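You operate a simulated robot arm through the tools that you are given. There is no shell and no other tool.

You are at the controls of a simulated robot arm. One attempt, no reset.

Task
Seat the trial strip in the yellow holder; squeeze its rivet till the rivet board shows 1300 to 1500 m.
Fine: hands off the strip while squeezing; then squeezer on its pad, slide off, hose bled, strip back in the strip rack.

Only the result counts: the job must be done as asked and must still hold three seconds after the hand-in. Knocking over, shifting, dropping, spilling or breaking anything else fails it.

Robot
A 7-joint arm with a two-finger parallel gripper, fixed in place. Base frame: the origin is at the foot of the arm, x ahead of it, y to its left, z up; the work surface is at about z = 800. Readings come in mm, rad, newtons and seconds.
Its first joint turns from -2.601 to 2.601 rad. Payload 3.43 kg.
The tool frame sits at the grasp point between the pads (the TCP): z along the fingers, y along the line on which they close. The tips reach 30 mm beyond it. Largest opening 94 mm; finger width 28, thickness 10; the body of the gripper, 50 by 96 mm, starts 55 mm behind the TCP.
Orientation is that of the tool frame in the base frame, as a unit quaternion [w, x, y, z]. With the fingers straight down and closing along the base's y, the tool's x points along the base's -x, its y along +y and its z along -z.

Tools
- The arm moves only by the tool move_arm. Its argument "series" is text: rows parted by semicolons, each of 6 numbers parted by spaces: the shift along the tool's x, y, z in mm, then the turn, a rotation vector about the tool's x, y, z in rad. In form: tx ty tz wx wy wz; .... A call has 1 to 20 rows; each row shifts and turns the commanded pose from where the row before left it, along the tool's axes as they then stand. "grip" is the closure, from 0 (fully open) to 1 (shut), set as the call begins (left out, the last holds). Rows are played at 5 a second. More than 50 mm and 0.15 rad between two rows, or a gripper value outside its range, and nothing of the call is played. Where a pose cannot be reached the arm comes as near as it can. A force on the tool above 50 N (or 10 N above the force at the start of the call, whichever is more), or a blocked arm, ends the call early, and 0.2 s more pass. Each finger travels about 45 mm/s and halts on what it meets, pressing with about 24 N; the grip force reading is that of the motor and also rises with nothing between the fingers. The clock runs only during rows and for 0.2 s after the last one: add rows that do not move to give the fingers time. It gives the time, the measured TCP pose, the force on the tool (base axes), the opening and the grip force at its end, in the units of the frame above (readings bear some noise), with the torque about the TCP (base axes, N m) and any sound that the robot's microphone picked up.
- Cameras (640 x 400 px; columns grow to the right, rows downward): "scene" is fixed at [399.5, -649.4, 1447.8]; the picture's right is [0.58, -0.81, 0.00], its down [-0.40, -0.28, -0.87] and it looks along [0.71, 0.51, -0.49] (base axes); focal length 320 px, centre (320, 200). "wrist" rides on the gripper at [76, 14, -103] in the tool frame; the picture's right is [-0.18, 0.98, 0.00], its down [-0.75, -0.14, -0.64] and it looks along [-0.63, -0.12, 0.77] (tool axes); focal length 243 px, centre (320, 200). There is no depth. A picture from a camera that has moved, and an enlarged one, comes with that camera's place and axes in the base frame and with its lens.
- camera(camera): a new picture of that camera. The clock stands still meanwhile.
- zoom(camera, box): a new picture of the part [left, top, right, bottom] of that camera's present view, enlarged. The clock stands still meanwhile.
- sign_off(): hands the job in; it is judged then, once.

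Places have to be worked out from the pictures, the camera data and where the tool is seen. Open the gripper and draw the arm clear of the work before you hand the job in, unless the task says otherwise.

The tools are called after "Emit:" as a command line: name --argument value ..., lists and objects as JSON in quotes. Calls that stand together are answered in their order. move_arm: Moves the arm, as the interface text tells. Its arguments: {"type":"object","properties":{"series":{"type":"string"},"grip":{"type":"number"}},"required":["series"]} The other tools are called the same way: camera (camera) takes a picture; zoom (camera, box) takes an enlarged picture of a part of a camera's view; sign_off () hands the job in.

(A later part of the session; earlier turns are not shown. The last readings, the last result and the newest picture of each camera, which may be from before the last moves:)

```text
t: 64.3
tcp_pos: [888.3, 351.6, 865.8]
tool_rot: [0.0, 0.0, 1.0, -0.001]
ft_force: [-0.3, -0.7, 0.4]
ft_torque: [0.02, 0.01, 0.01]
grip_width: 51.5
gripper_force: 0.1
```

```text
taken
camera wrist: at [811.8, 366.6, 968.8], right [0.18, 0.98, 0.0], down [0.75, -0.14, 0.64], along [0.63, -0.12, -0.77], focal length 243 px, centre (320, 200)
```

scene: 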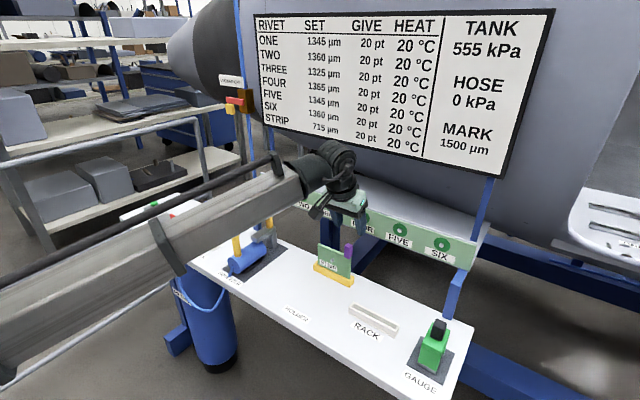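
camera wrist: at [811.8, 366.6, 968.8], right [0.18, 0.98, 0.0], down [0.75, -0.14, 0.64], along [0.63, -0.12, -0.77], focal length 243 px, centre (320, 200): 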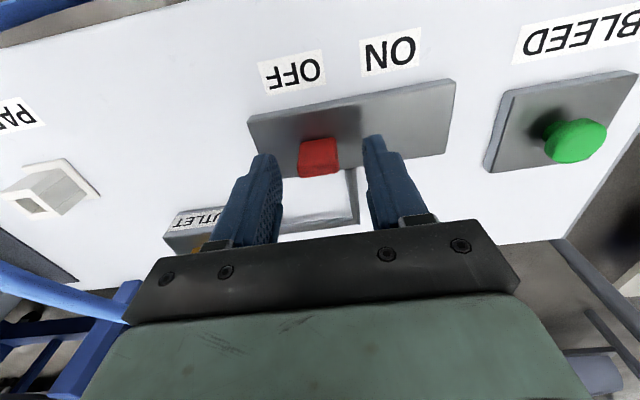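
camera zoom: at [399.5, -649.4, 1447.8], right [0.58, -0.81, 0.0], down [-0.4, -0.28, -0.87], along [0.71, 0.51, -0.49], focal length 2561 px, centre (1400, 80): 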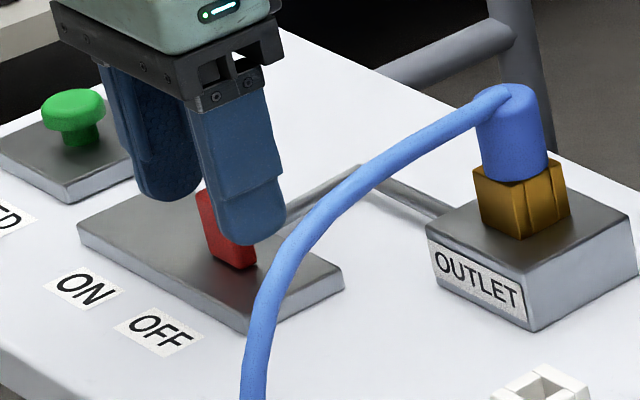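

Projection of the paddle matches its observed place between the fingers. I lower 16 mm more and close on it.

Emit:
move_arm --series "0 0 4 0 0 0; 0 0 5 0 0 0; 0 0 4 0 0 0; 0 0 3 0 0 0; 0 0 0 0 0 0"

Emit:
move_arm --series "0 0 0 0 0 0; 0 0 0 0 0 0; 0 0 0 0 0 0; 0 0 0 0 0 0" --grip 1

Emit:
camera --camera "scene"

Emit:
zoom --camera "wrist" --box '[230, 80, 470, 230]'

```text
t: 65.5
tcp_pos: [888.2, 351.8, 849.4]
tool_rot: [0.001, 0.0, 1.0, -0.001]
ft_force: [0.0, -0.3, 0.4]
ft_torque: [-0.04, 0.0, 0.02]
grip_width: 51.7
gripper_force: 0.0
```

```text
t: 66.5
tcp_pos: [887.9, 351.9, 850.3]
tool_rot: [0.0, 0.0, 1.0, 0.0]
ft_force: [0.2, -2.6, 0.2]
ft_torque: [-0.07, 0.07, -0.1]
grip_width: 26.0
gripper_force: 44.6
```

```text
taken
```

scene: 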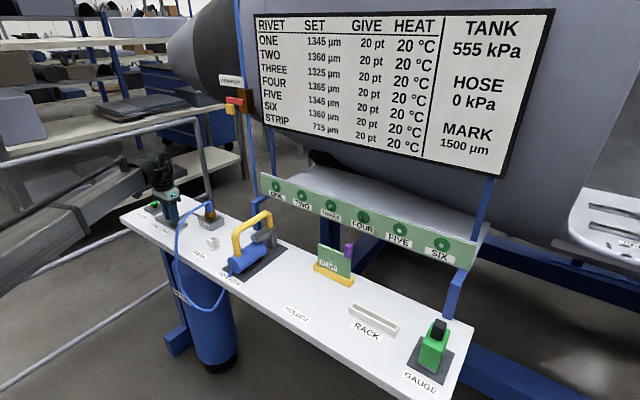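

```text
2.67 times, centred on (350, 155) of wrist
camera zoom: at [811.7, 366.8, 952.9], right [0.18, 0.98, 0.0], down [0.75, -0.14, 0.64], along [0.63, -0.12, -0.77], focal length 647 px, centre (240, 320)
```

zoom: 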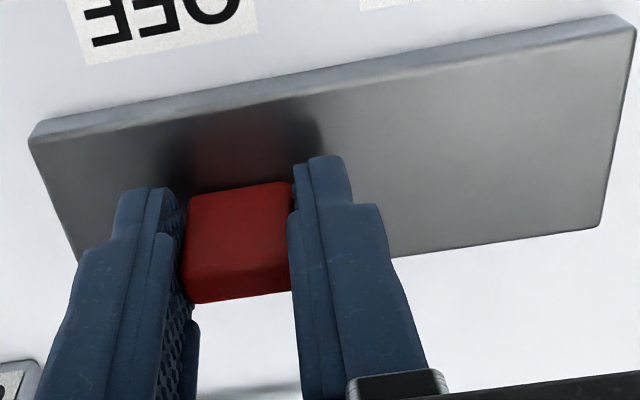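

Paddle is gripped (26 mm). I move it +8 mm toward ON and watch the board and forces.

Emit:
move_arm --series "0 2 0 0 0 0; 0 2 0 0 0 0; 0 2 0 0 0 0; 0 2 0 0 0 0"

Emit:
zoom --camera "scene" --box '[240, 0, 560, 190]'

```text
t: 67.5
tcp_pos: [888.0, 359.2, 850.6]
tool_rot: [0.0, 0.0, 1.0, 0.0]
ft_force: [1.3, -3.3, -9.1]
ft_torque: [0.14, -0.13, 0.08]
grip_width: 25.8
gripper_force: 45.2
```

```text
2.00 times, centred on (400, 95) of scene
camera zoom: at [399.5, -649.4, 1447.8], right [0.58, -0.81, 0.0], down [-0.4, -0.28, -0.87], along [0.71, 0.51, -0.49], focal length 640 px, centre (160, 410)
```

zoom: 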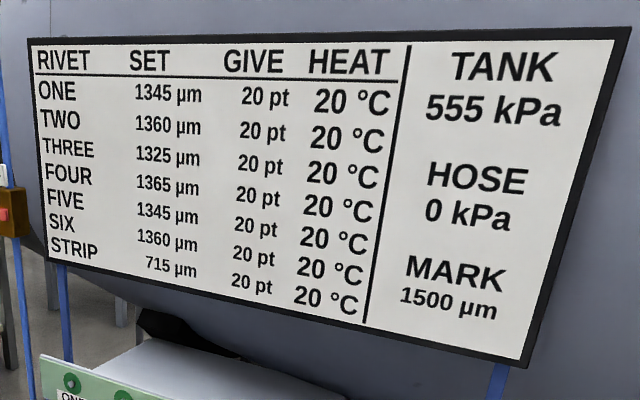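

The paddle follows; hose still 0. The -9 N in z hints the arm is lifting slightly on the paddle, so I drop 0.5 mm and continue +10 mm in y.

Emit:
move_arm --series "0 2 0.5 0 0 0; 0 2 0 0 0 0; 0 2 0 0 0 0; 0 2 0 0 0 0; 0 2 0 0 0 0"

Emit:
zoom --camera "scene" --box '[430, 10, 560, 180]'

Emit:
zoom --camera "scene" --box '[120, 160, 300, 300]'

```text
t: 68.7
tcp_pos: [887.7, 369.8, 849.6]
tool_rot: [0.001, 0.0, 1.0, -0.001]
ft_force: [6.8, -3.2, -5.9]
ft_torque: [0.1, 0.44, -0.04]
grip_width: 25.6
gripper_force: 44.7
```

```text
2.35 times, centred on (495, 95) of scene
camera zoom: at [399.5, -649.4, 1447.8], right [0.58, -0.81, 0.0], down [-0.4, -0.28, -0.87], along [0.71, 0.51, -0.49], focal length 753 px, centre (-92, 447)
```

zoom: 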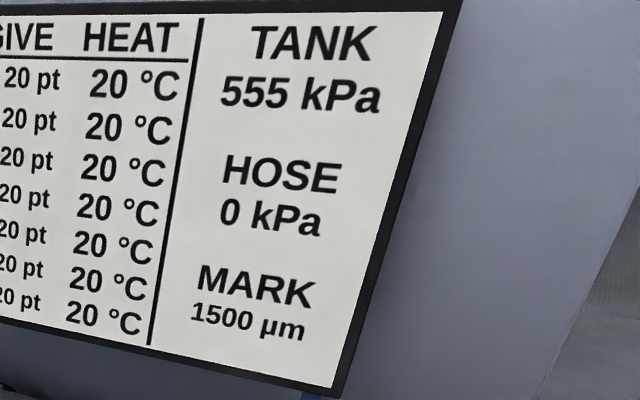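

```text
2.86 times, centred on (210, 230) of scene
camera zoom: at [399.5, -649.4, 1447.8], right [0.58, -0.81, 0.0], down [-0.4, -0.28, -0.87], along [0.71, 0.51, -0.49], focal length 915 px, centre (634, 114)
```

zoom: 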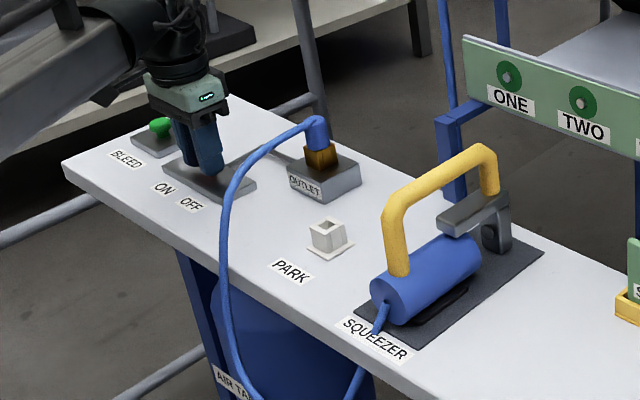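

Still 0 kPa at y ≈ 370. I relieve the side force by +0.5 mm in x and continue 6 mm at a time.

Emit:
move_arm --series "-0.5 2 0.3 0 0 0; 0 2 0 0 0 0; 0 2 0 0 0 0"

Emit:
zoom --camera "scene" --box '[430, 10, 560, 180]'

```text
t: 69.5
tcp_pos: [887.7, 375.0, 849.3]
tool_rot: [0.001, 0.0, 1.0, -0.001]
ft_force: [4.8, -3.6, -1.0]
ft_torque: [0.09, 0.24, -0.01]
grip_width: 25.8
gripper_force: 45.2
```

```text
2.35 times, centred on (495, 95) of scene
camera zoom: at [399.5, -649.4, 1447.8], right [0.58, -0.81, 0.0], down [-0.4, -0.28, -0.87], along [0.71, 0.51, -0.49], focal length 753 px, centre (-92, 447)
```

zoom: 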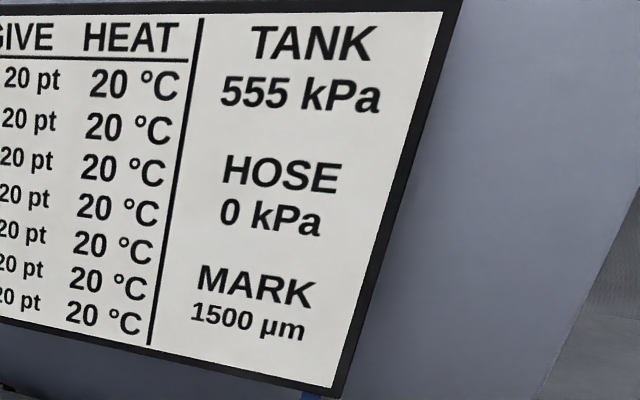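

Still 0 kPa at y = 375. I go another 4 mm.

Emit:
move_arm --series "-0.3 2 0 0 0 0; 0 2 0 0 0 0"

Emit:
zoom --camera "scene" --box '[430, 10, 560, 180]'

```text
t: 70.1
tcp_pos: [887.7, 378.8, 850.5]
tool_rot: [0.0, 0.001, 1.0, -0.001]
ft_force: [3.1, -2.4, 3.8]
ft_torque: [0.05, -0.13, 0.04]
grip_width: 25.8
gripper_force: 45.2
```

```text
2.35 times, centred on (495, 95) of scene
camera zoom: at [399.5, -649.4, 1447.8], right [0.58, -0.81, 0.0], down [-0.4, -0.28, -0.87], along [0.71, 0.51, -0.49], focal length 753 px, centre (-92, 447)
```

zoom: 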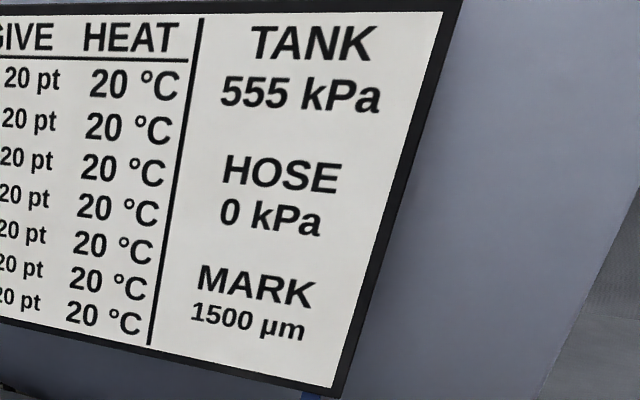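

Nothing yet at 379; I continue 4 mm.

Emit:
move_arm --series "0 2 0 0 0 0; 0 2 0 0 0 0"

Emit:
zoom --camera "scene" --box '[430, 10, 560, 180]'

```text
t: 70.7
tcp_pos: [887.6, 383.0, 848.2]
tool_rot: [0.0, 0.001, 1.0, -0.001]
ft_force: [-4.9, -2.8, 3.7]
ft_torque: [0.06, -1.11, 0.01]
grip_width: 25.8
gripper_force: 44.9
```

```text
2.35 times, centred on (495, 95) of scene
camera zoom: at [399.5, -649.4, 1447.8], right [0.58, -0.81, 0.0], down [-0.4, -0.28, -0.87], along [0.71, 0.51, -0.49], focal length 753 px, centre (-92, 447)
```

zoom: 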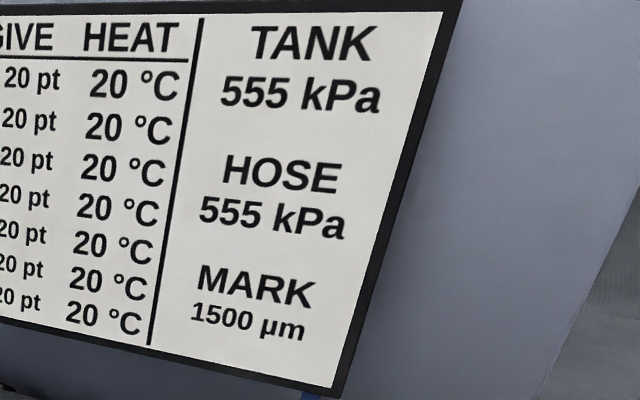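

The hose jumped to the full 555 kPa at y ≈ 383, so the slide is a plain on/off valve. I check the squeezer for any change and the full board.

Emit:
zoom --camera "scene" --box '[215, 200, 295, 290]'

Emit:
zoom --camera "scene" --box '[240, 0, 560, 190]'

```text
4.44 times, centred on (255, 245) of scene
camera zoom: at [399.5, -649.4, 1447.8], right [0.58, -0.81, 0.0], down [-0.4, -0.28, -0.87], along [0.71, 0.51, -0.49], focal length 1423 px, centre (609, 0)
```

zoom: 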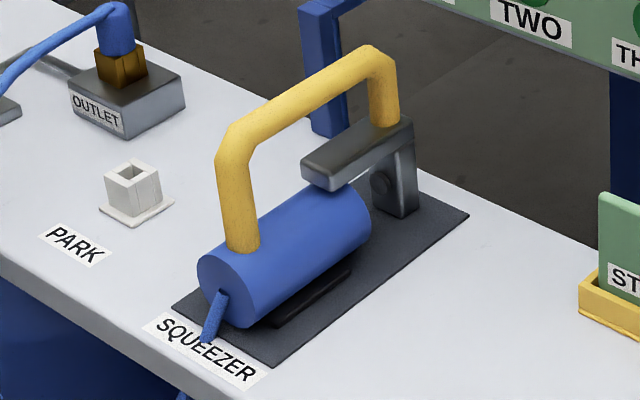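

```text
2.00 times, centred on (400, 95) of scene
camera zoom: at [399.5, -649.4, 1447.8], right [0.58, -0.81, 0.0], down [-0.4, -0.28, -0.87], along [0.71, 0.51, -0.49], focal length 640 px, centre (160, 410)
```

zoom: 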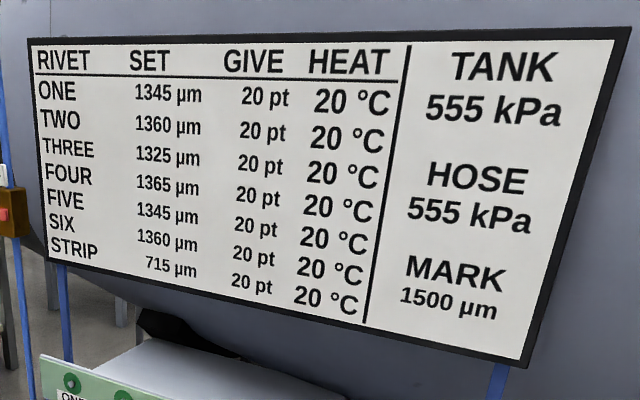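

Squeezer looks unchanged. I push the paddle a little further to its ON end so it stays there, then release it.

Emit:
move_arm --series "0.3 2 0 0 0 0; 0 2 0 0 0 0; 0 0 0 0 0 0"

```text
t: 71.5
tcp_pos: [887.4, 387.4, 849.3]
tool_rot: [0.0, 0.0, 1.0, -0.001]
ft_force: [-6.8, -3.2, 10.1]
ft_torque: [0.08, -0.24, 0.02]
grip_width: 26.0
gripper_force: 45.2
```

Friction is steady at about 3 N, no end stop felt yet. I continue a few mm, easing z up slightly.

Emit:
move_arm --series "0.3 1.5 -0.4 0 0 0; 0 1.5 0 0 0 0; 0 1.5 0 0 0 0; 0 0 0 0 0 0"

Emit:
zoom --camera "wrist" --box '[200, 60, 480, 235]'

```text
t: 72.5
tcp_pos: [888.2, 391.2, 850.9]
tool_rot: [0.0, 0.0, 1.0, 0.0]
ft_force: [-2.1, -3.9, 14.7]
ft_torque: [0.0, 1.3, -0.01]
grip_width: 25.6
gripper_force: 45.0
```

```text
2.29 times, centred on (340, 148) of wrist
camera zoom: at [811.6, 406.6, 952.9], right [0.18, 0.98, 0.0], down [0.75, -0.14, 0.64], along [0.63, -0.12, -0.77], focal length 555 px, centre (274, 320)
```

zoom: 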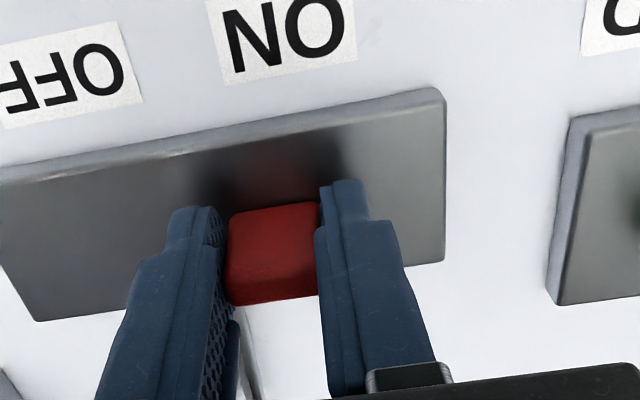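

At y ≈ 391 the paddle is opposite the ON label. I open the fingers and rise.

Emit:
move_arm --series "0 0 -0.5 0 0 0; 0 0 0 0 0 0; 0 0 0 0 0 0" --grip 0.45

Emit:
move_arm --series "0 0 -3 0 0 0; 0 0 -6 0 0 0; 0 0 -10 0 0 0; 0 0 -12 0 0 0; 0 0 -12 0 0 0; 0 0 -12 0 0 0; 0 0 -12 0 0 0; 0 0 -12 0 0 0; 0 0 -12 0 0 0; 0 0 -12 0 0 0; 0 0 -12 0 0 0; 0 0 -8 0 0 0; 0 0 -4 0 0 0; 0 0 0 0 0 0"

Emit:
camera --camera "scene"

Emit:
camera --camera "wrist"

```text
t: 73.3
tcp_pos: [888.2, 391.5, 849.6]
tool_rot: [0.001, 0.0, 1.0, -0.001]
ft_force: [0.0, 0.8, 0.0]
ft_torque: [0.02, -0.01, 0.01]
grip_width: 51.6
gripper_force: 0.1
```

```text
t: 76.3
tcp_pos: [887.7, 392.5, 977.0]
tool_rot: [0.0, 0.0, 1.0, -0.001]
ft_force: [-0.2, -0.4, 0.5]
ft_torque: [0.0, -0.02, 0.04]
grip_width: 51.4
gripper_force: 0.1
```

```text
taken
```

scene: 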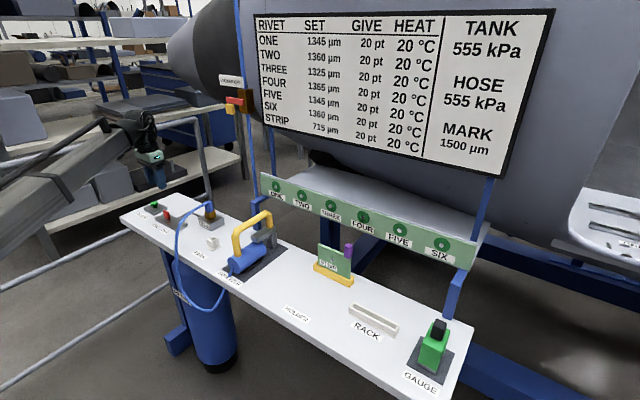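

```text
taken
camera wrist: at [811.1, 407.2, 1079.8], right [0.18, 0.98, 0.0], down [0.75, -0.14, 0.64], along [0.63, -0.12, -0.77], focal length 243 px, centre (320, 200)
```

wrist: 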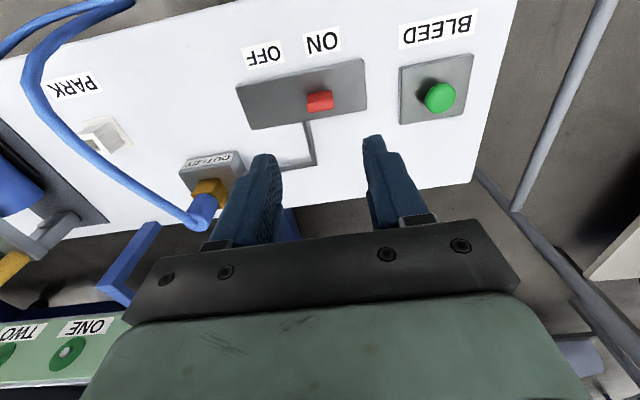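

Slide is ON with 555 kPa in the hose. I go to look at the squeezer from the +y side, TCP about (823, 30, 1060).

Emit:
move_arm --series "2 -4 -6 0 0 0; 4 -10 -10 0 0 0; 4 -16 -10 0 0 0; 4 -20 -10 0 0 0; 4 -22 -10 0 0 0; 4 -24 -8 0 0 0; 4 -24 -8 0 0 0; 4 -24 -8 0 0 0; 4 -24 -6 0 0 0; 4 -24 -4 0 0 0; 4 -24 -3 0 0 0; 4 -24 0 0 0 0; 4 -24 0 0 0 0; 4 -22 0 0 0 0; 4 -22 0 0 0 0; 3 -20 0 0 0 0; 2 -16 0 0 0 0; 2 -10 0 0 0 0; 0 -6 0 0 0 0; 0 -2 0 0 0 0" --grip 0

Emit:
camera --camera "wrist"

Emit:
zoom --camera "wrist" --box '[220, 40, 400, 220]'

```text
t: 80.5
tcp_pos: [824.2, 30.2, 1061.5]
tool_rot: [0.0, 0.0, 1.0, -0.001]
ft_force: [-0.3, 0.4, -0.2]
ft_torque: [-0.04, 0.02, -0.01]
grip_width: 93.9
gripper_force: 0.1
```

```text
taken
camera wrist: at [747.7, 44.7, 1164.5], right [0.18, 0.98, 0.0], down [0.75, -0.14, 0.64], along [0.63, -0.12, -0.77], focal length 243 px, centre (320, 200)
```

wrist: 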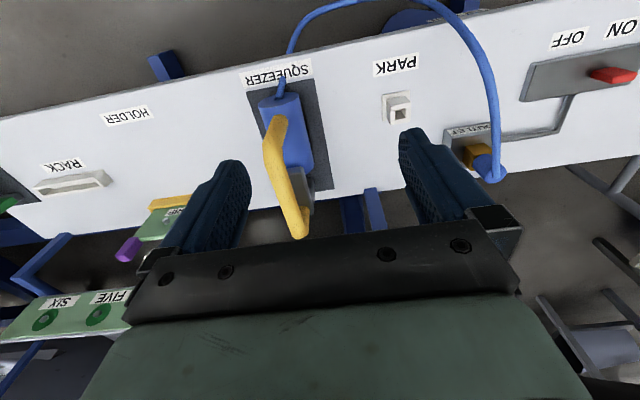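

```text
2.22 times, centred on (310, 130) of wrist
camera zoom: at [747.7, 44.7, 1164.5], right [0.18, 0.98, 0.0], down [0.75, -0.14, 0.64], along [0.63, -0.12, -0.77], focal length 539 px, centre (342, 356)
```

zoom: 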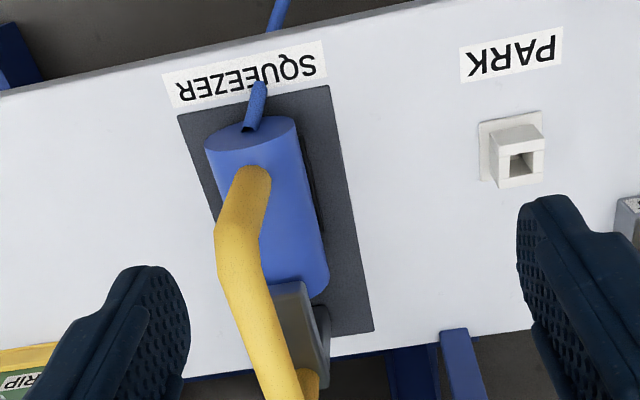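

There are dark rails on both sides, so they are just the pad's cradle, not a trigger. I zoom on the handle and jaw to measure the grasp point.

Emit:
zoom --camera "wrist" --box '[240, 70, 360, 250]'

Emit:
zoom --camera "scene" --box '[225, 205, 285, 275]'

```text
2.22 times, centred on (300, 160) of wrist
camera zoom: at [747.7, 44.7, 1164.5], right [0.18, 0.98, 0.0], down [0.75, -0.14, 0.64], along [0.63, -0.12, -0.77], focal length 539 px, centre (364, 289)
```

zoom: 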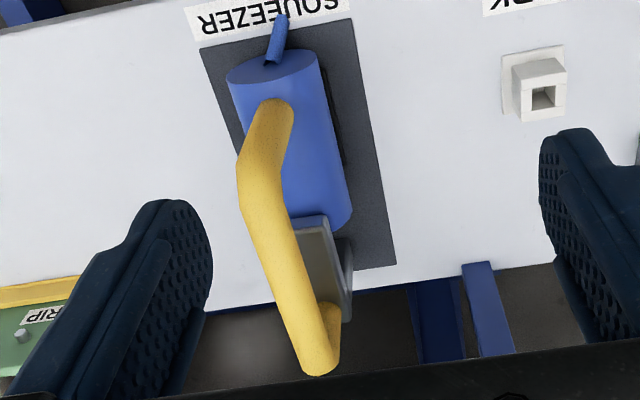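

```text
5.71 times, centred on (255, 240) of scene
camera zoom: at [399.5, -649.4, 1447.8], right [0.58, -0.81, 0.0], down [-0.4, -0.28, -0.87], along [0.71, 0.51, -0.49], focal length 1829 px, centre (691, -29)
```

zoom: 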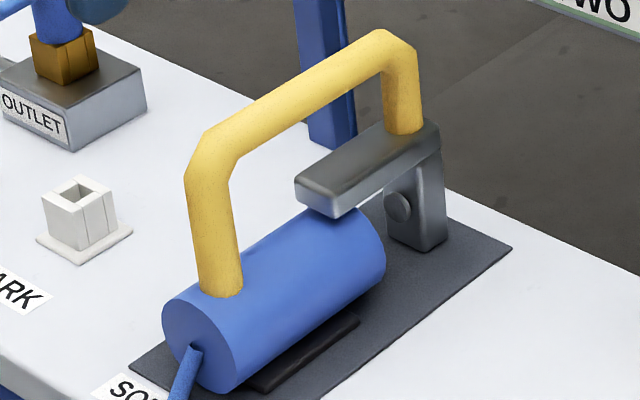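

Handle bar runs x ≈ 857–989 at y ≈ -28.5, z ≈ 935; the ram axis is about 107 mm below it and the throat depth matches the strip (rivet z ≈ 863). I move above the bar at about (900, -28.5, 1000).

Emit:
move_arm --series "-4 -3 3 0 0 0; -8 -6 6 0 0 0; -10 -8 8 0 0 0; -10 -8 8 0 0 0; -10 -8 8 0 0 0; -10 -8 8 0 0 0; -10 -8 8 0 0 0; -8 -6 6 0 0 0; -4 -3 4 0 0 0; -2 -1 2 0 0 0; 0 0 0 0 0 0"

Emit:
camera --camera "wrist"

Emit:
zoom --camera "scene" --box '[215, 180, 295, 275]'

```text
t: 82.9
tcp_pos: [898.8, -28.6, 1000.5]
tool_rot: [0.001, 0.001, 1.0, -0.001]
ft_force: [-0.4, 0.8, 0.4]
ft_torque: [-0.07, 0.0, -0.01]
grip_width: 93.9
gripper_force: 0.0
```

```text
taken
camera wrist: at [822.8, -13.5, 1104.0], right [0.18, 0.98, 0.0], down [0.75, -0.14, 0.64], along [0.63, -0.12, -0.77], focal length 243 px, centre (320, 200)
```

wrist: 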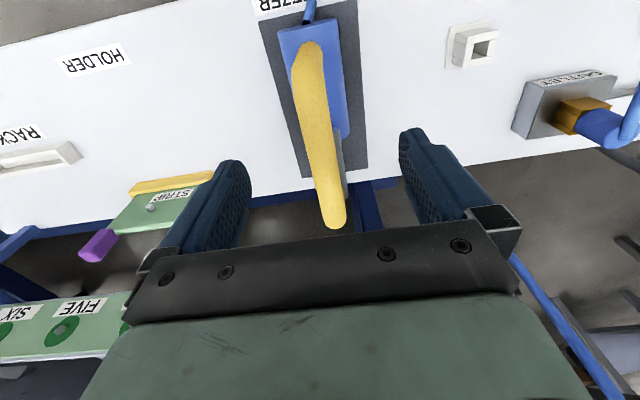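

```text
4.21 times, centred on (255, 228) of scene
camera zoom: at [399.5, -649.4, 1447.8], right [0.58, -0.81, 0.0], down [-0.4, -0.28, -0.87], along [0.71, 0.51, -0.49], focal length 1348 px, centre (594, 84)
```

zoom: 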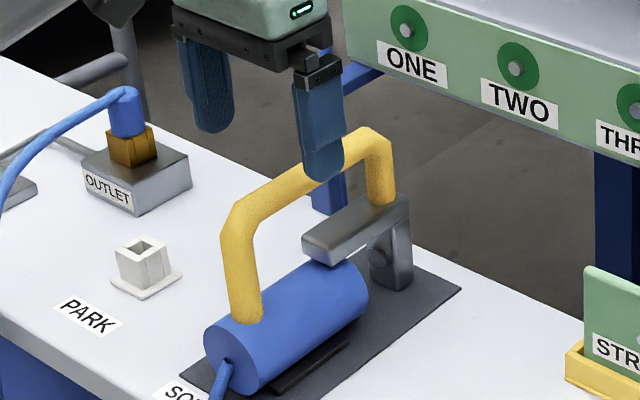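

The observed bar matches the predicted line (y = -28.5, no yaw). I descend 64 mm to the bar and close on it.

Emit:
move_arm --series "0 0 3 0 0 0; 0 0 7 0 0 0; 0 0 10 0 0 0; 0 0 10 0 0 0; 0 0 10 0 0 0; 0 0 10 0 0 0; 0 0 7 0 0 0; 0 0 4 0 0 0; 0 0 2.5 0 0 0; 0 0 0 0 0 0"

Emit:
zoom --camera "scene" --box '[215, 180, 295, 275]'

Emit:
camera --camera "wrist"

```text
t: 85.1
tcp_pos: [899.0, -27.9, 935.8]
tool_rot: [0.001, 0.001, 1.0, 0.0]
ft_force: [-0.2, -0.3, 0.7]
ft_torque: [-0.02, 0.02, 0.01]
grip_width: 93.9
gripper_force: 0.0
```

```text
4.21 times, centred on (255, 228) of scene
camera zoom: at [399.5, -649.4, 1447.8], right [0.58, -0.81, 0.0], down [-0.4, -0.28, -0.87], along [0.71, 0.51, -0.49], focal length 1348 px, centre (594, 84)
```

zoom: 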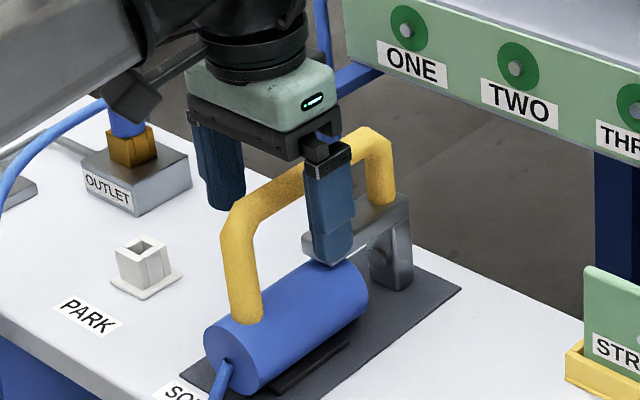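

```text
taken
camera wrist: at [822.8, -13.5, 1039.7], right [0.18, 0.98, 0.0], down [0.75, -0.14, 0.64], along [0.63, -0.12, -0.77], focal length 243 px, centre (320, 200)
```

wrist: 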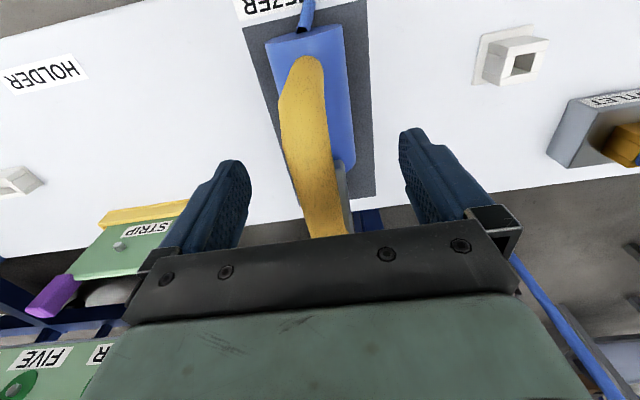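

Fingers straddle the bar. I close the gripper.

Emit:
move_arm --series "0 0 0 0 0 0; 0 0 0 0 0 0; 0 0 0 0 0 0; 0 0 0 0 0 0; 0 0 0 0 0 0; 0 0 0 0 0 0; 0 0 0 0 0 0" --grip 1

Emit:
zoom --camera "scene" --box '[215, 180, 295, 275]'

Emit:
zoom --camera "scene" --box '[240, 0, 560, 190]'

Emit:
camera --camera "wrist"

```text
t: 86.7
tcp_pos: [899.4, -27.5, 935.8]
tool_rot: [0.0, 0.0, 1.0, 0.0]
ft_force: [0.6, -3.1, 1.4]
ft_torque: [-0.18, -0.03, -0.04]
grip_width: 26.5
gripper_force: 24.3
```

```text
4.21 times, centred on (255, 228) of scene
camera zoom: at [399.5, -649.4, 1447.8], right [0.58, -0.81, 0.0], down [-0.4, -0.28, -0.87], along [0.71, 0.51, -0.49], focal length 1348 px, centre (594, 84)
```

zoom: 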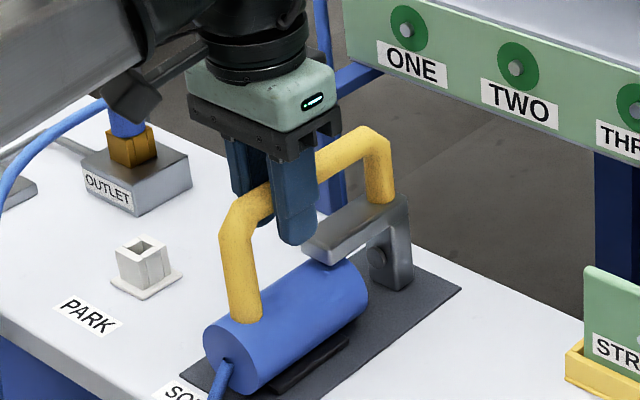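

```text
2.00 times, centred on (400, 95) of scene
camera zoom: at [399.5, -649.4, 1447.8], right [0.58, -0.81, 0.0], down [-0.4, -0.28, -0.87], along [0.71, 0.51, -0.49], focal length 640 px, centre (160, 410)
```

zoom: 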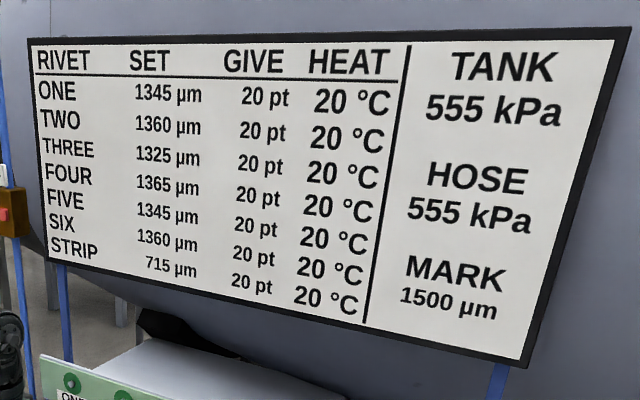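

```text
taken
camera wrist: at [822.7, -13.6, 1039.8], right [0.18, 0.98, 0.0], down [0.75, -0.14, 0.64], along [0.63, -0.12, -0.77], focal length 243 px, centre (320, 200)
```

wrist: 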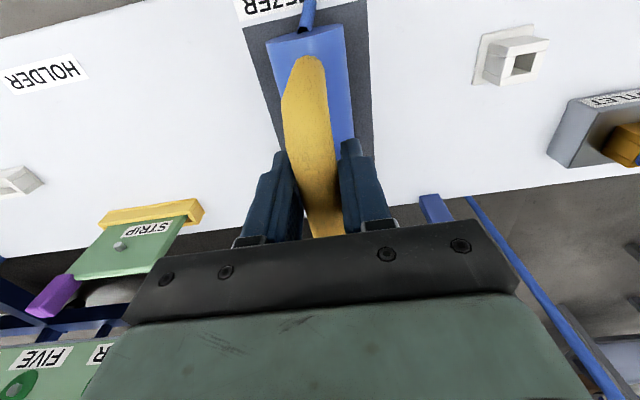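

Handle gripped at 26.5 mm; pad-rest TCP pose is (899.4, -27.5, 935.8). I lift 15 mm gently to feel the weight.

Emit:
move_arm --series "0 0 -1 0 0 0; 0 0 -2 0 0 0; 0 0 -3 0 0 0; 0 0 -3 0 0 0; 0 0 -3 0 0 0; 0 0 -2 0 0 0; 0 0 -1 0 0 0; 0 0 0 0 0 0; 0 0 0 0 0 0"

Emit:
zoom --camera "scene" --box '[215, 180, 295, 275]'

Emit:
camera --camera "wrist"

```text
t: 88.7
tcp_pos: [898.3, -29.4, 951.9]
tool_rot: [0.0, 0.0, 1.0, -0.001]
ft_force: [-1.2, 0.1, -5.0]
ft_torque: [-0.02, 0.1, 0.0]
grip_width: 26.4
gripper_force: 24.2
```

```text
4.21 times, centred on (255, 228) of scene
camera zoom: at [399.5, -649.4, 1447.8], right [0.58, -0.81, 0.0], down [-0.4, -0.28, -0.87], along [0.71, 0.51, -0.49], focal length 1348 px, centre (594, 84)
```

zoom: 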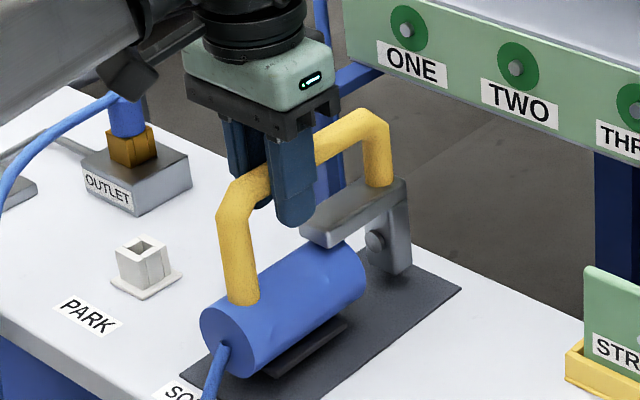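

```text
taken
camera wrist: at [822.9, -13.9, 1054.9], right [0.18, 0.98, 0.0], down [0.75, -0.14, 0.64], along [0.63, -0.12, -0.77], focal length 243 px, centre (320, 200)
```

wrist: 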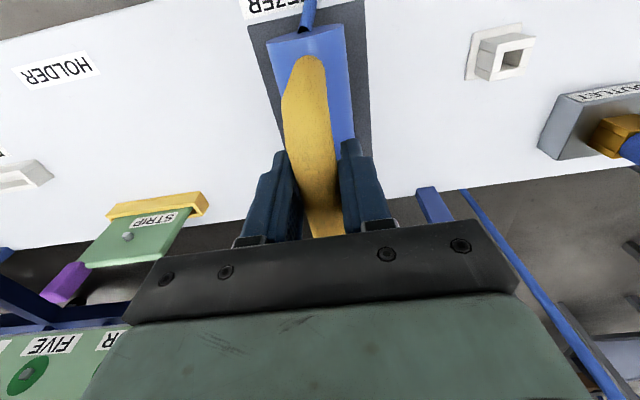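

It weighs about 5 N and hangs level. I lift it to TCP z ≈ 1055 so the anvil clears the strip.

Emit:
move_arm --series "0 0 -3 0 0 0; 0 0 -6 0 0 0; 0 0 -10 0 0 0; 0 0 -12 0 0 0; 0 0 -12 0 0 0; 0 0 -12 0 0 0; 0 0 -12 0 0 0; 0 0 -12 0 0 0; 0 0 -10 0 0 0; 0 0 -8 0 0 0; 0 0 -4 0 0 0; 0 0 -2 0 0 0; 0 0 0 0 0 0"

Emit:
camera --camera "scene"

Emit:
camera --camera "wrist"

```text
t: 91.5
tcp_pos: [897.7, -29.4, 1053.9]
tool_rot: [0.0, 0.0, 1.0, -0.002]
ft_force: [0.3, -0.4, -5.3]
ft_torque: [0.01, 0.1, -0.02]
grip_width: 26.5
gripper_force: 23.7
```

```text
taken
```

scene: 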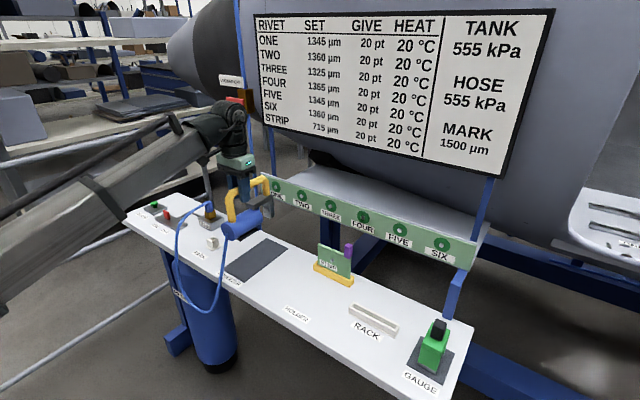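

```text
taken
camera wrist: at [822.7, -14.1, 1156.6], right [0.18, 0.98, 0.0], down [0.75, -0.14, 0.64], along [0.63, -0.12, -0.77], focal length 243 px, centre (320, 200)
```

wrist: 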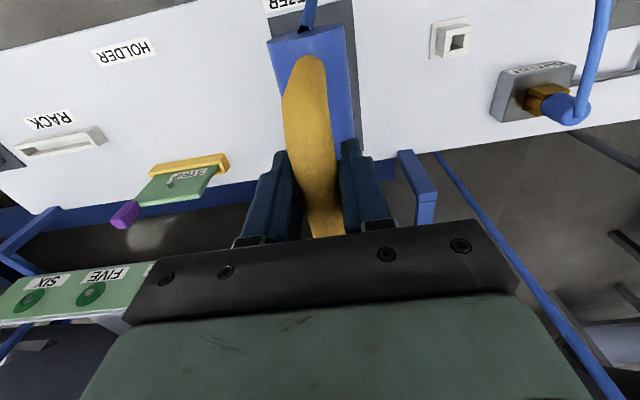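

The pad looks bare now, so I zoom on the lifted squeezer from the scene camera to see its underside details and jaw.

Emit:
zoom --camera "scene" --box '[210, 165, 290, 285]'

Emit:
zoom --camera "scene" --box '[215, 195, 285, 245]'

```text
3.33 times, centred on (250, 225) of scene
camera zoom: at [399.5, -649.4, 1447.8], right [0.58, -0.81, 0.0], down [-0.4, -0.28, -0.87], along [0.71, 0.51, -0.49], focal length 1067 px, centre (553, 117)
```

zoom: 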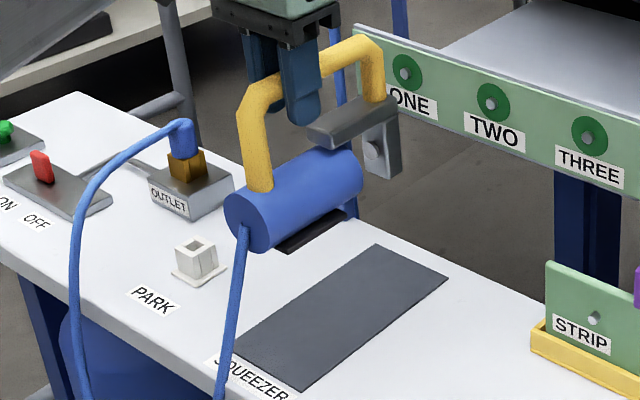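

```text
8.00 times, centred on (250, 220) of scene
camera zoom: at [399.5, -649.4, 1447.8], right [0.58, -0.81, 0.0], down [-0.4, -0.28, -0.87], along [0.71, 0.51, -0.49], focal length 2561 px, centre (880, 40)
```

zoom: 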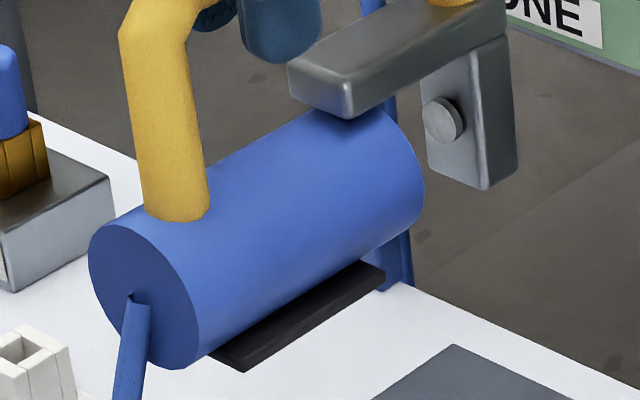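

The dark part is the squeezer's own foot plate. I measure the rivet and strip in the holder from this wrist view and the scene view.

Emit:
zoom --camera "wrist" --box '[100, 140, 240, 240]'

Emit:
zoom --camera "scene" --box '[310, 235, 370, 290]'

```text
4.00 times, centred on (170, 190) of wrist
camera zoom: at [822.7, -14.1, 1156.6], right [0.18, 0.98, 0.0], down [0.75, -0.14, 0.64], along [0.63, -0.12, -0.77], focal length 970 px, centre (920, 240)
```

zoom: 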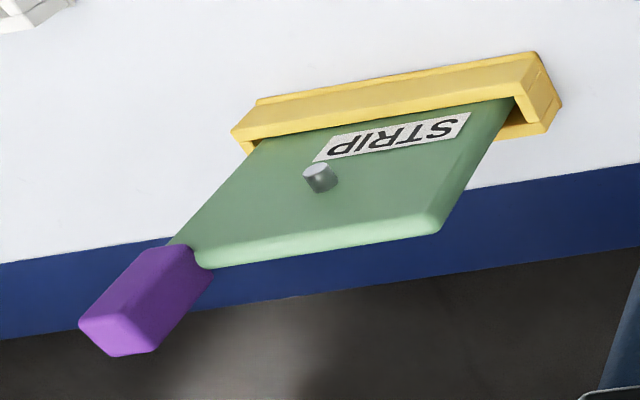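

```text
7.27 times, centred on (340, 262) of scene
camera zoom: at [399.5, -649.4, 1447.8], right [0.58, -0.81, 0.0], down [-0.4, -0.28, -0.87], along [0.71, 0.51, -0.49], focal length 2328 px, centre (174, -254)
```

zoom: 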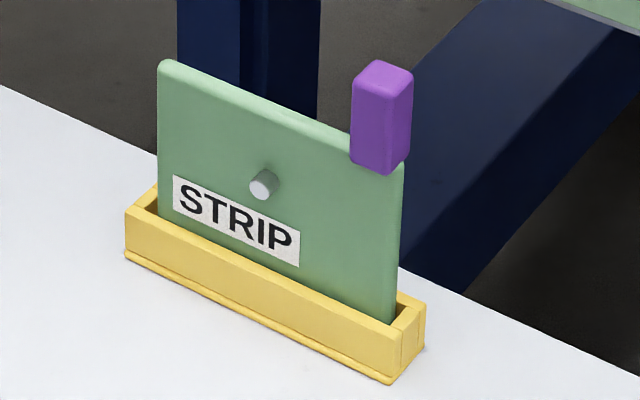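

Rivet axis is at about y = -272, z = 865; strip front face x ≈ 993, rivet tip x ≈ 985. The die sits ~81 mm ahead and ~106 mm below the TCP with a jaw gap of ~38 mm, so I carry the squeezer to about (929, -272, 1059), still above the strip.

Emit:
move_arm --series "-0.5 -4 -1 0 0 0; -1 -8 -1 0 0 0; -1.5 -12 -1 0 0 0; -1.8 -14 -1 0 0 0; -1.8 -14 -1 0 0 0; -1.8 -14 0 0 0 0; -1.8 -14 0 0 0 0; -1.8 -14 0 0 0 0; -1.8 -14 0 0 0 0; -1.8 -14 0 0 0 0; -1.8 -14 0 0 0 0; -1.8 -14 0 0 0 0; -1.8 -14 0 0 0 0; -1.8 -14 0 0 0 0; -1.8 -14 0 0 0 0; -1.8 -14 0 0 0 0; -1.8 -14 0 0 0 0; -1.5 -12 0 0 0 0; -1 -7.5 0 0 0 0; -0.5 -3 0 0 0 0"

Emit:
camera --camera "scene"

Emit:
zoom --camera "scene" --box '[290, 180, 400, 300]'

Emit:
camera --camera "wrist"

```text
t: 95.7
tcp_pos: [928.6, -271.2, 1059.7]
tool_rot: [0.0, 0.0, 1.0, -0.001]
ft_force: [0.2, -0.3, -5.8]
ft_torque: [0.02, 0.11, 0.0]
grip_width: 26.3
gripper_force: 23.5
```

```text
taken
```

scene: 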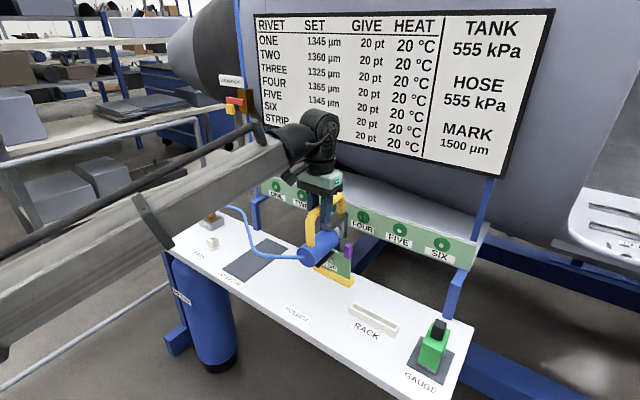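

```text
3.33 times, centred on (345, 240) of scene
camera zoom: at [399.5, -649.4, 1447.8], right [0.58, -0.81, 0.0], down [-0.4, -0.28, -0.87], along [0.71, 0.51, -0.49], focal length 1067 px, centre (237, 67)
```

zoom: 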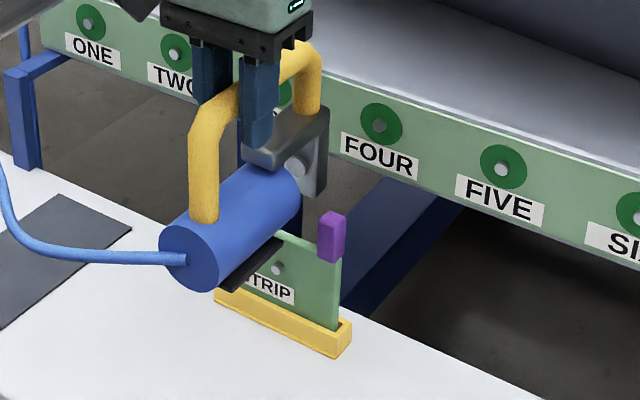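

```text
taken
camera wrist: at [853.9, -256.7, 1162.7], right [0.18, 0.98, 0.0], down [0.75, -0.14, 0.64], along [0.63, -0.12, -0.77], focal length 243 px, centre (320, 200)
```

wrist: 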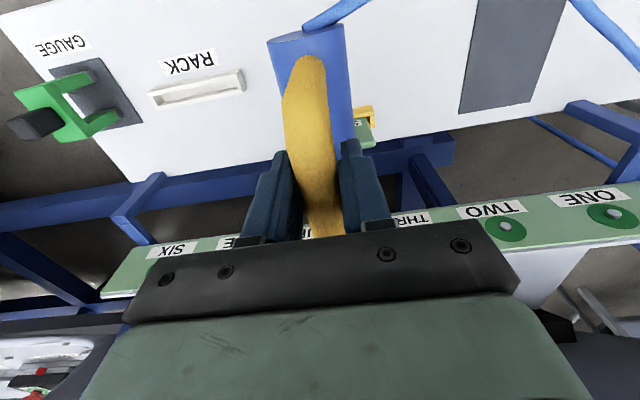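

The arm hides the STRIP row for the moment, but it should drop below it when lowered. I zoom on the jaw and strip to check x and y alignment.

Emit:
zoom --camera "scene" --box '[315, 205, 371, 275]'

Emit:
zoom --camera "scene" --box '[330, 208, 360, 246]'

```text
5.71 times, centred on (343, 240) of scene
camera zoom: at [399.5, -649.4, 1447.8], right [0.58, -0.81, 0.0], down [-0.4, -0.28, -0.87], along [0.71, 0.51, -0.49], focal length 1829 px, centre (189, -29)
```

zoom: 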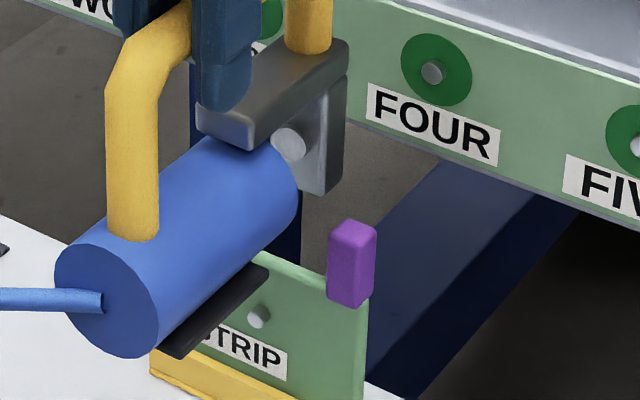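

```text
10.53 times, centred on (345, 227) of scene
camera zoom: at [399.5, -649.4, 1447.8], right [0.58, -0.81, 0.0], down [-0.4, -0.28, -0.87], along [0.71, 0.51, -0.49], focal length 3370 px, centre (57, -84)
```

zoom: 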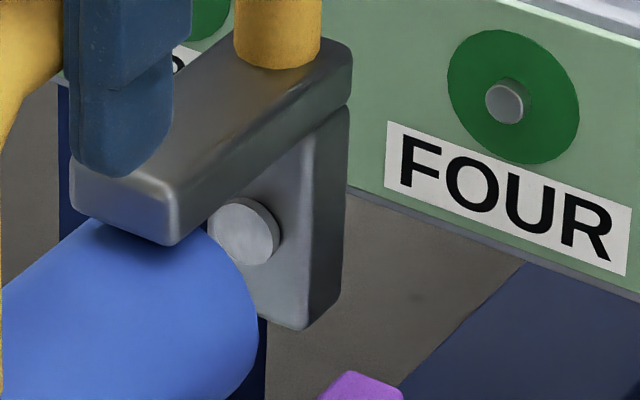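

Die and jaw line up with the strip (about 7–10 mm clearance each side). I lower slowly to TCP z ≈ 1000, where the die is still 30 mm above the rivet, and check.

Emit:
move_arm --series "0 0 2 0 0 0; 0 0 4 0 0 0; 0 0 5 0 0 0; 0 0 5 0 0 0; 0 0 5 0 0 0; 0 0 5 0 0 0; 0 0 5 0 0 0; 0 0 5 0 0 0; 0 0 5 0 0 0; 0 0 5 0 0 0; 0 0 5 0 0 0; 0 0 5 0 0 0; 0 0 3 0 0 0; 0 0 0 0 0 0"

Emit:
camera --camera "scene"

Emit:
zoom --camera "scene" --box '[315, 215, 375, 285]'

```text
t: 98.7
tcp_pos: [929.2, -271.7, 1000.1]
tool_rot: [0.001, 0.0, 1.0, -0.001]
ft_force: [-0.1, 0.6, -4.9]
ft_torque: [-0.03, 0.14, -0.03]
grip_width: 26.2
gripper_force: 24.3
```

```text
taken
```

scene: 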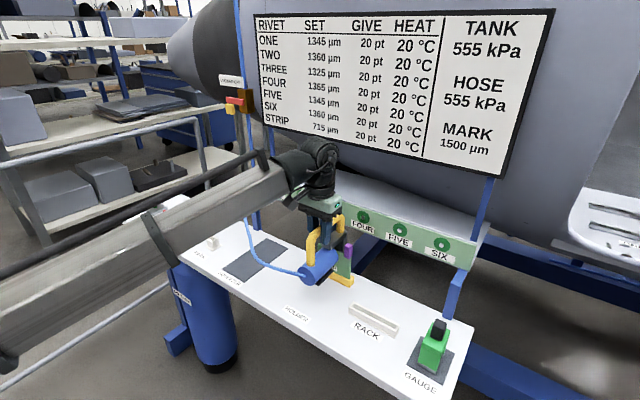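

```text
5.71 times, centred on (345, 250) of scene
camera zoom: at [399.5, -649.4, 1447.8], right [0.58, -0.81, 0.0], down [-0.4, -0.28, -0.87], along [0.71, 0.51, -0.49], focal length 1829 px, centre (177, -86)
```

zoom: 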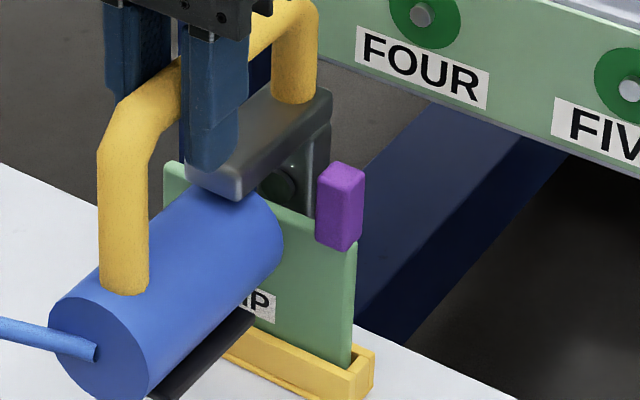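

The jaw straddles the strip with no contact, and the STRIP reading is visible (715). I lower to about 988 and check the board.

Emit:
move_arm --series "0 0 3 0 0 0; 0 0 3 0 0 0; 0 0 3 0 0 0; 0 0 3 0 0 0; 0 0 0 0 0 0"

Emit:
zoom --camera "scene" --box '[240, 90, 440, 190]'

Emit:
zoom --camera "scene" --box '[325, 225, 375, 285]'

```text
t: 99.9
tcp_pos: [930.5, -270.5, 989.1]
tool_rot: [0.0, 0.0, 1.0, -0.001]
ft_force: [0.6, 0.0, -6.0]
ft_torque: [-0.02, 0.12, 0.04]
grip_width: 26.3
gripper_force: 24.3
```

```text
3.20 times, centred on (340, 140) of scene
camera zoom: at [399.5, -649.4, 1447.8], right [0.58, -0.81, 0.0], down [-0.4, -0.28, -0.87], along [0.71, 0.51, -0.49], focal length 1024 px, centre (256, 392)
```

zoom: 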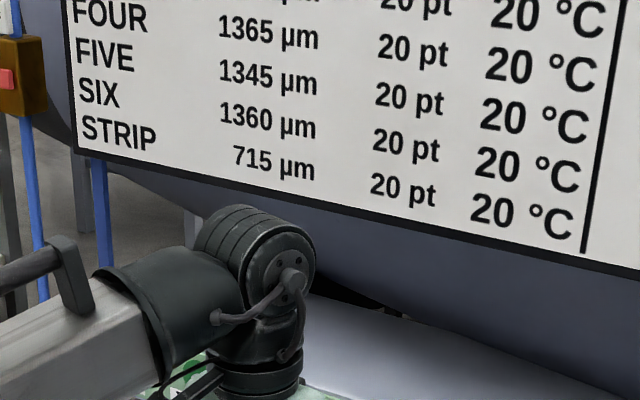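

```text
6.67 times, centred on (350, 255) of scene
camera zoom: at [399.5, -649.4, 1447.8], right [0.58, -0.81, 0.0], down [-0.4, -0.28, -0.87], along [0.71, 0.51, -0.49], focal length 2134 px, centre (120, -167)
```

zoom: 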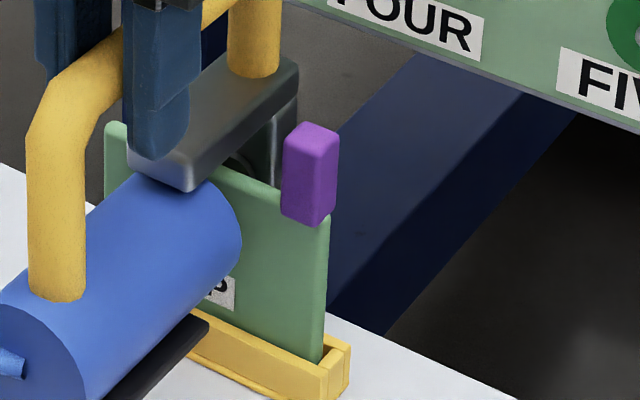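

Unchanged at 715 µm. I lower another 6 mm (die about 13 mm above the rivet).

Emit:
move_arm --series "0 0 3 0 0 0; 0 0 3 0 0 0"

Emit:
zoom --camera "scene" --box '[240, 90, 440, 190]'

```text
t: 100.5
tcp_pos: [929.6, -272.0, 982.2]
tool_rot: [0.0, -0.001, 1.0, -0.001]
ft_force: [0.9, -0.1, -5.0]
ft_torque: [0.0, 0.12, 0.0]
grip_width: 26.3
gripper_force: 24.3
```

```text
3.20 times, centred on (340, 140) of scene
camera zoom: at [399.5, -649.4, 1447.8], right [0.58, -0.81, 0.0], down [-0.4, -0.28, -0.87], along [0.71, 0.51, -0.49], focal length 1024 px, centre (256, 392)
```

zoom: 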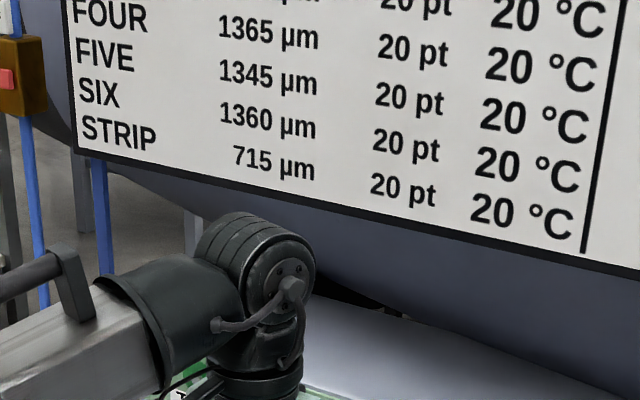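

Still 715. Another 3 mm down.

Emit:
move_arm --series "0 0 3 0 0 0"

Emit:
zoom --camera "scene" --box '[240, 90, 440, 190]'

```text
t: 100.9
tcp_pos: [929.3, -273.2, 980.6]
tool_rot: [0.0, 0.0, 1.0, 0.0]
ft_force: [-0.4, 0.0, -5.6]
ft_torque: [0.0, 0.14, -0.03]
grip_width: 26.5
gripper_force: 24.3
```

```text
3.20 times, centred on (340, 140) of scene
camera zoom: at [399.5, -649.4, 1447.8], right [0.58, -0.81, 0.0], down [-0.4, -0.28, -0.87], along [0.71, 0.51, -0.49], focal length 1024 px, centre (256, 392)
```

zoom: 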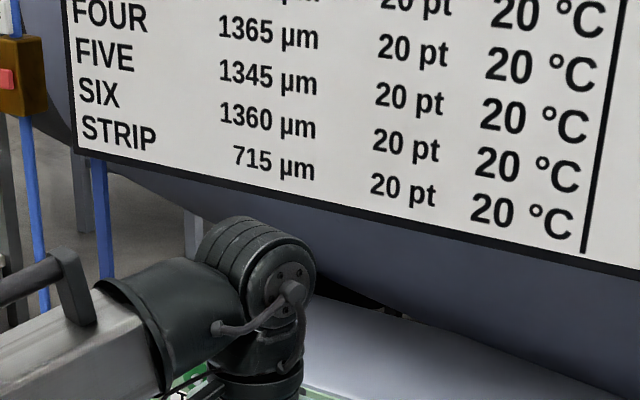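

Still 715 at z ≈ 980. Down 2 mm more.

Emit:
move_arm --series "0 0 2 0 0 0"

Emit:
zoom --camera "scene" --box '[240, 90, 440, 190]'

```text
t: 101.3
tcp_pos: [929.1, -271.4, 977.8]
tool_rot: [0.001, -0.001, 1.0, -0.001]
ft_force: [0.1, -0.2, -5.8]
ft_torque: [0.01, 0.08, 0.0]
grip_width: 26.3
gripper_force: 24.3
```

```text
3.20 times, centred on (340, 140) of scene
camera zoom: at [399.5, -649.4, 1447.8], right [0.58, -0.81, 0.0], down [-0.4, -0.28, -0.87], along [0.71, 0.51, -0.49], focal length 1024 px, centre (256, 392)
```

zoom: 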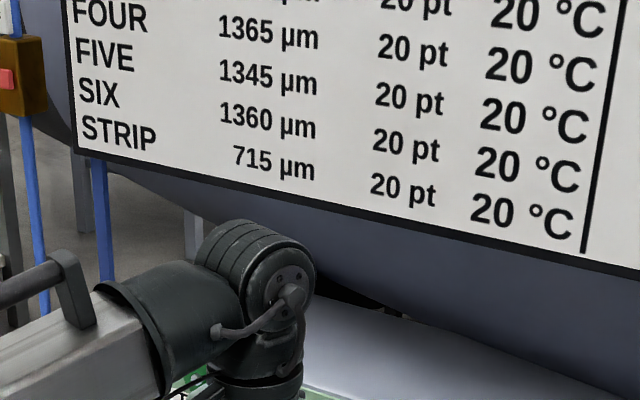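

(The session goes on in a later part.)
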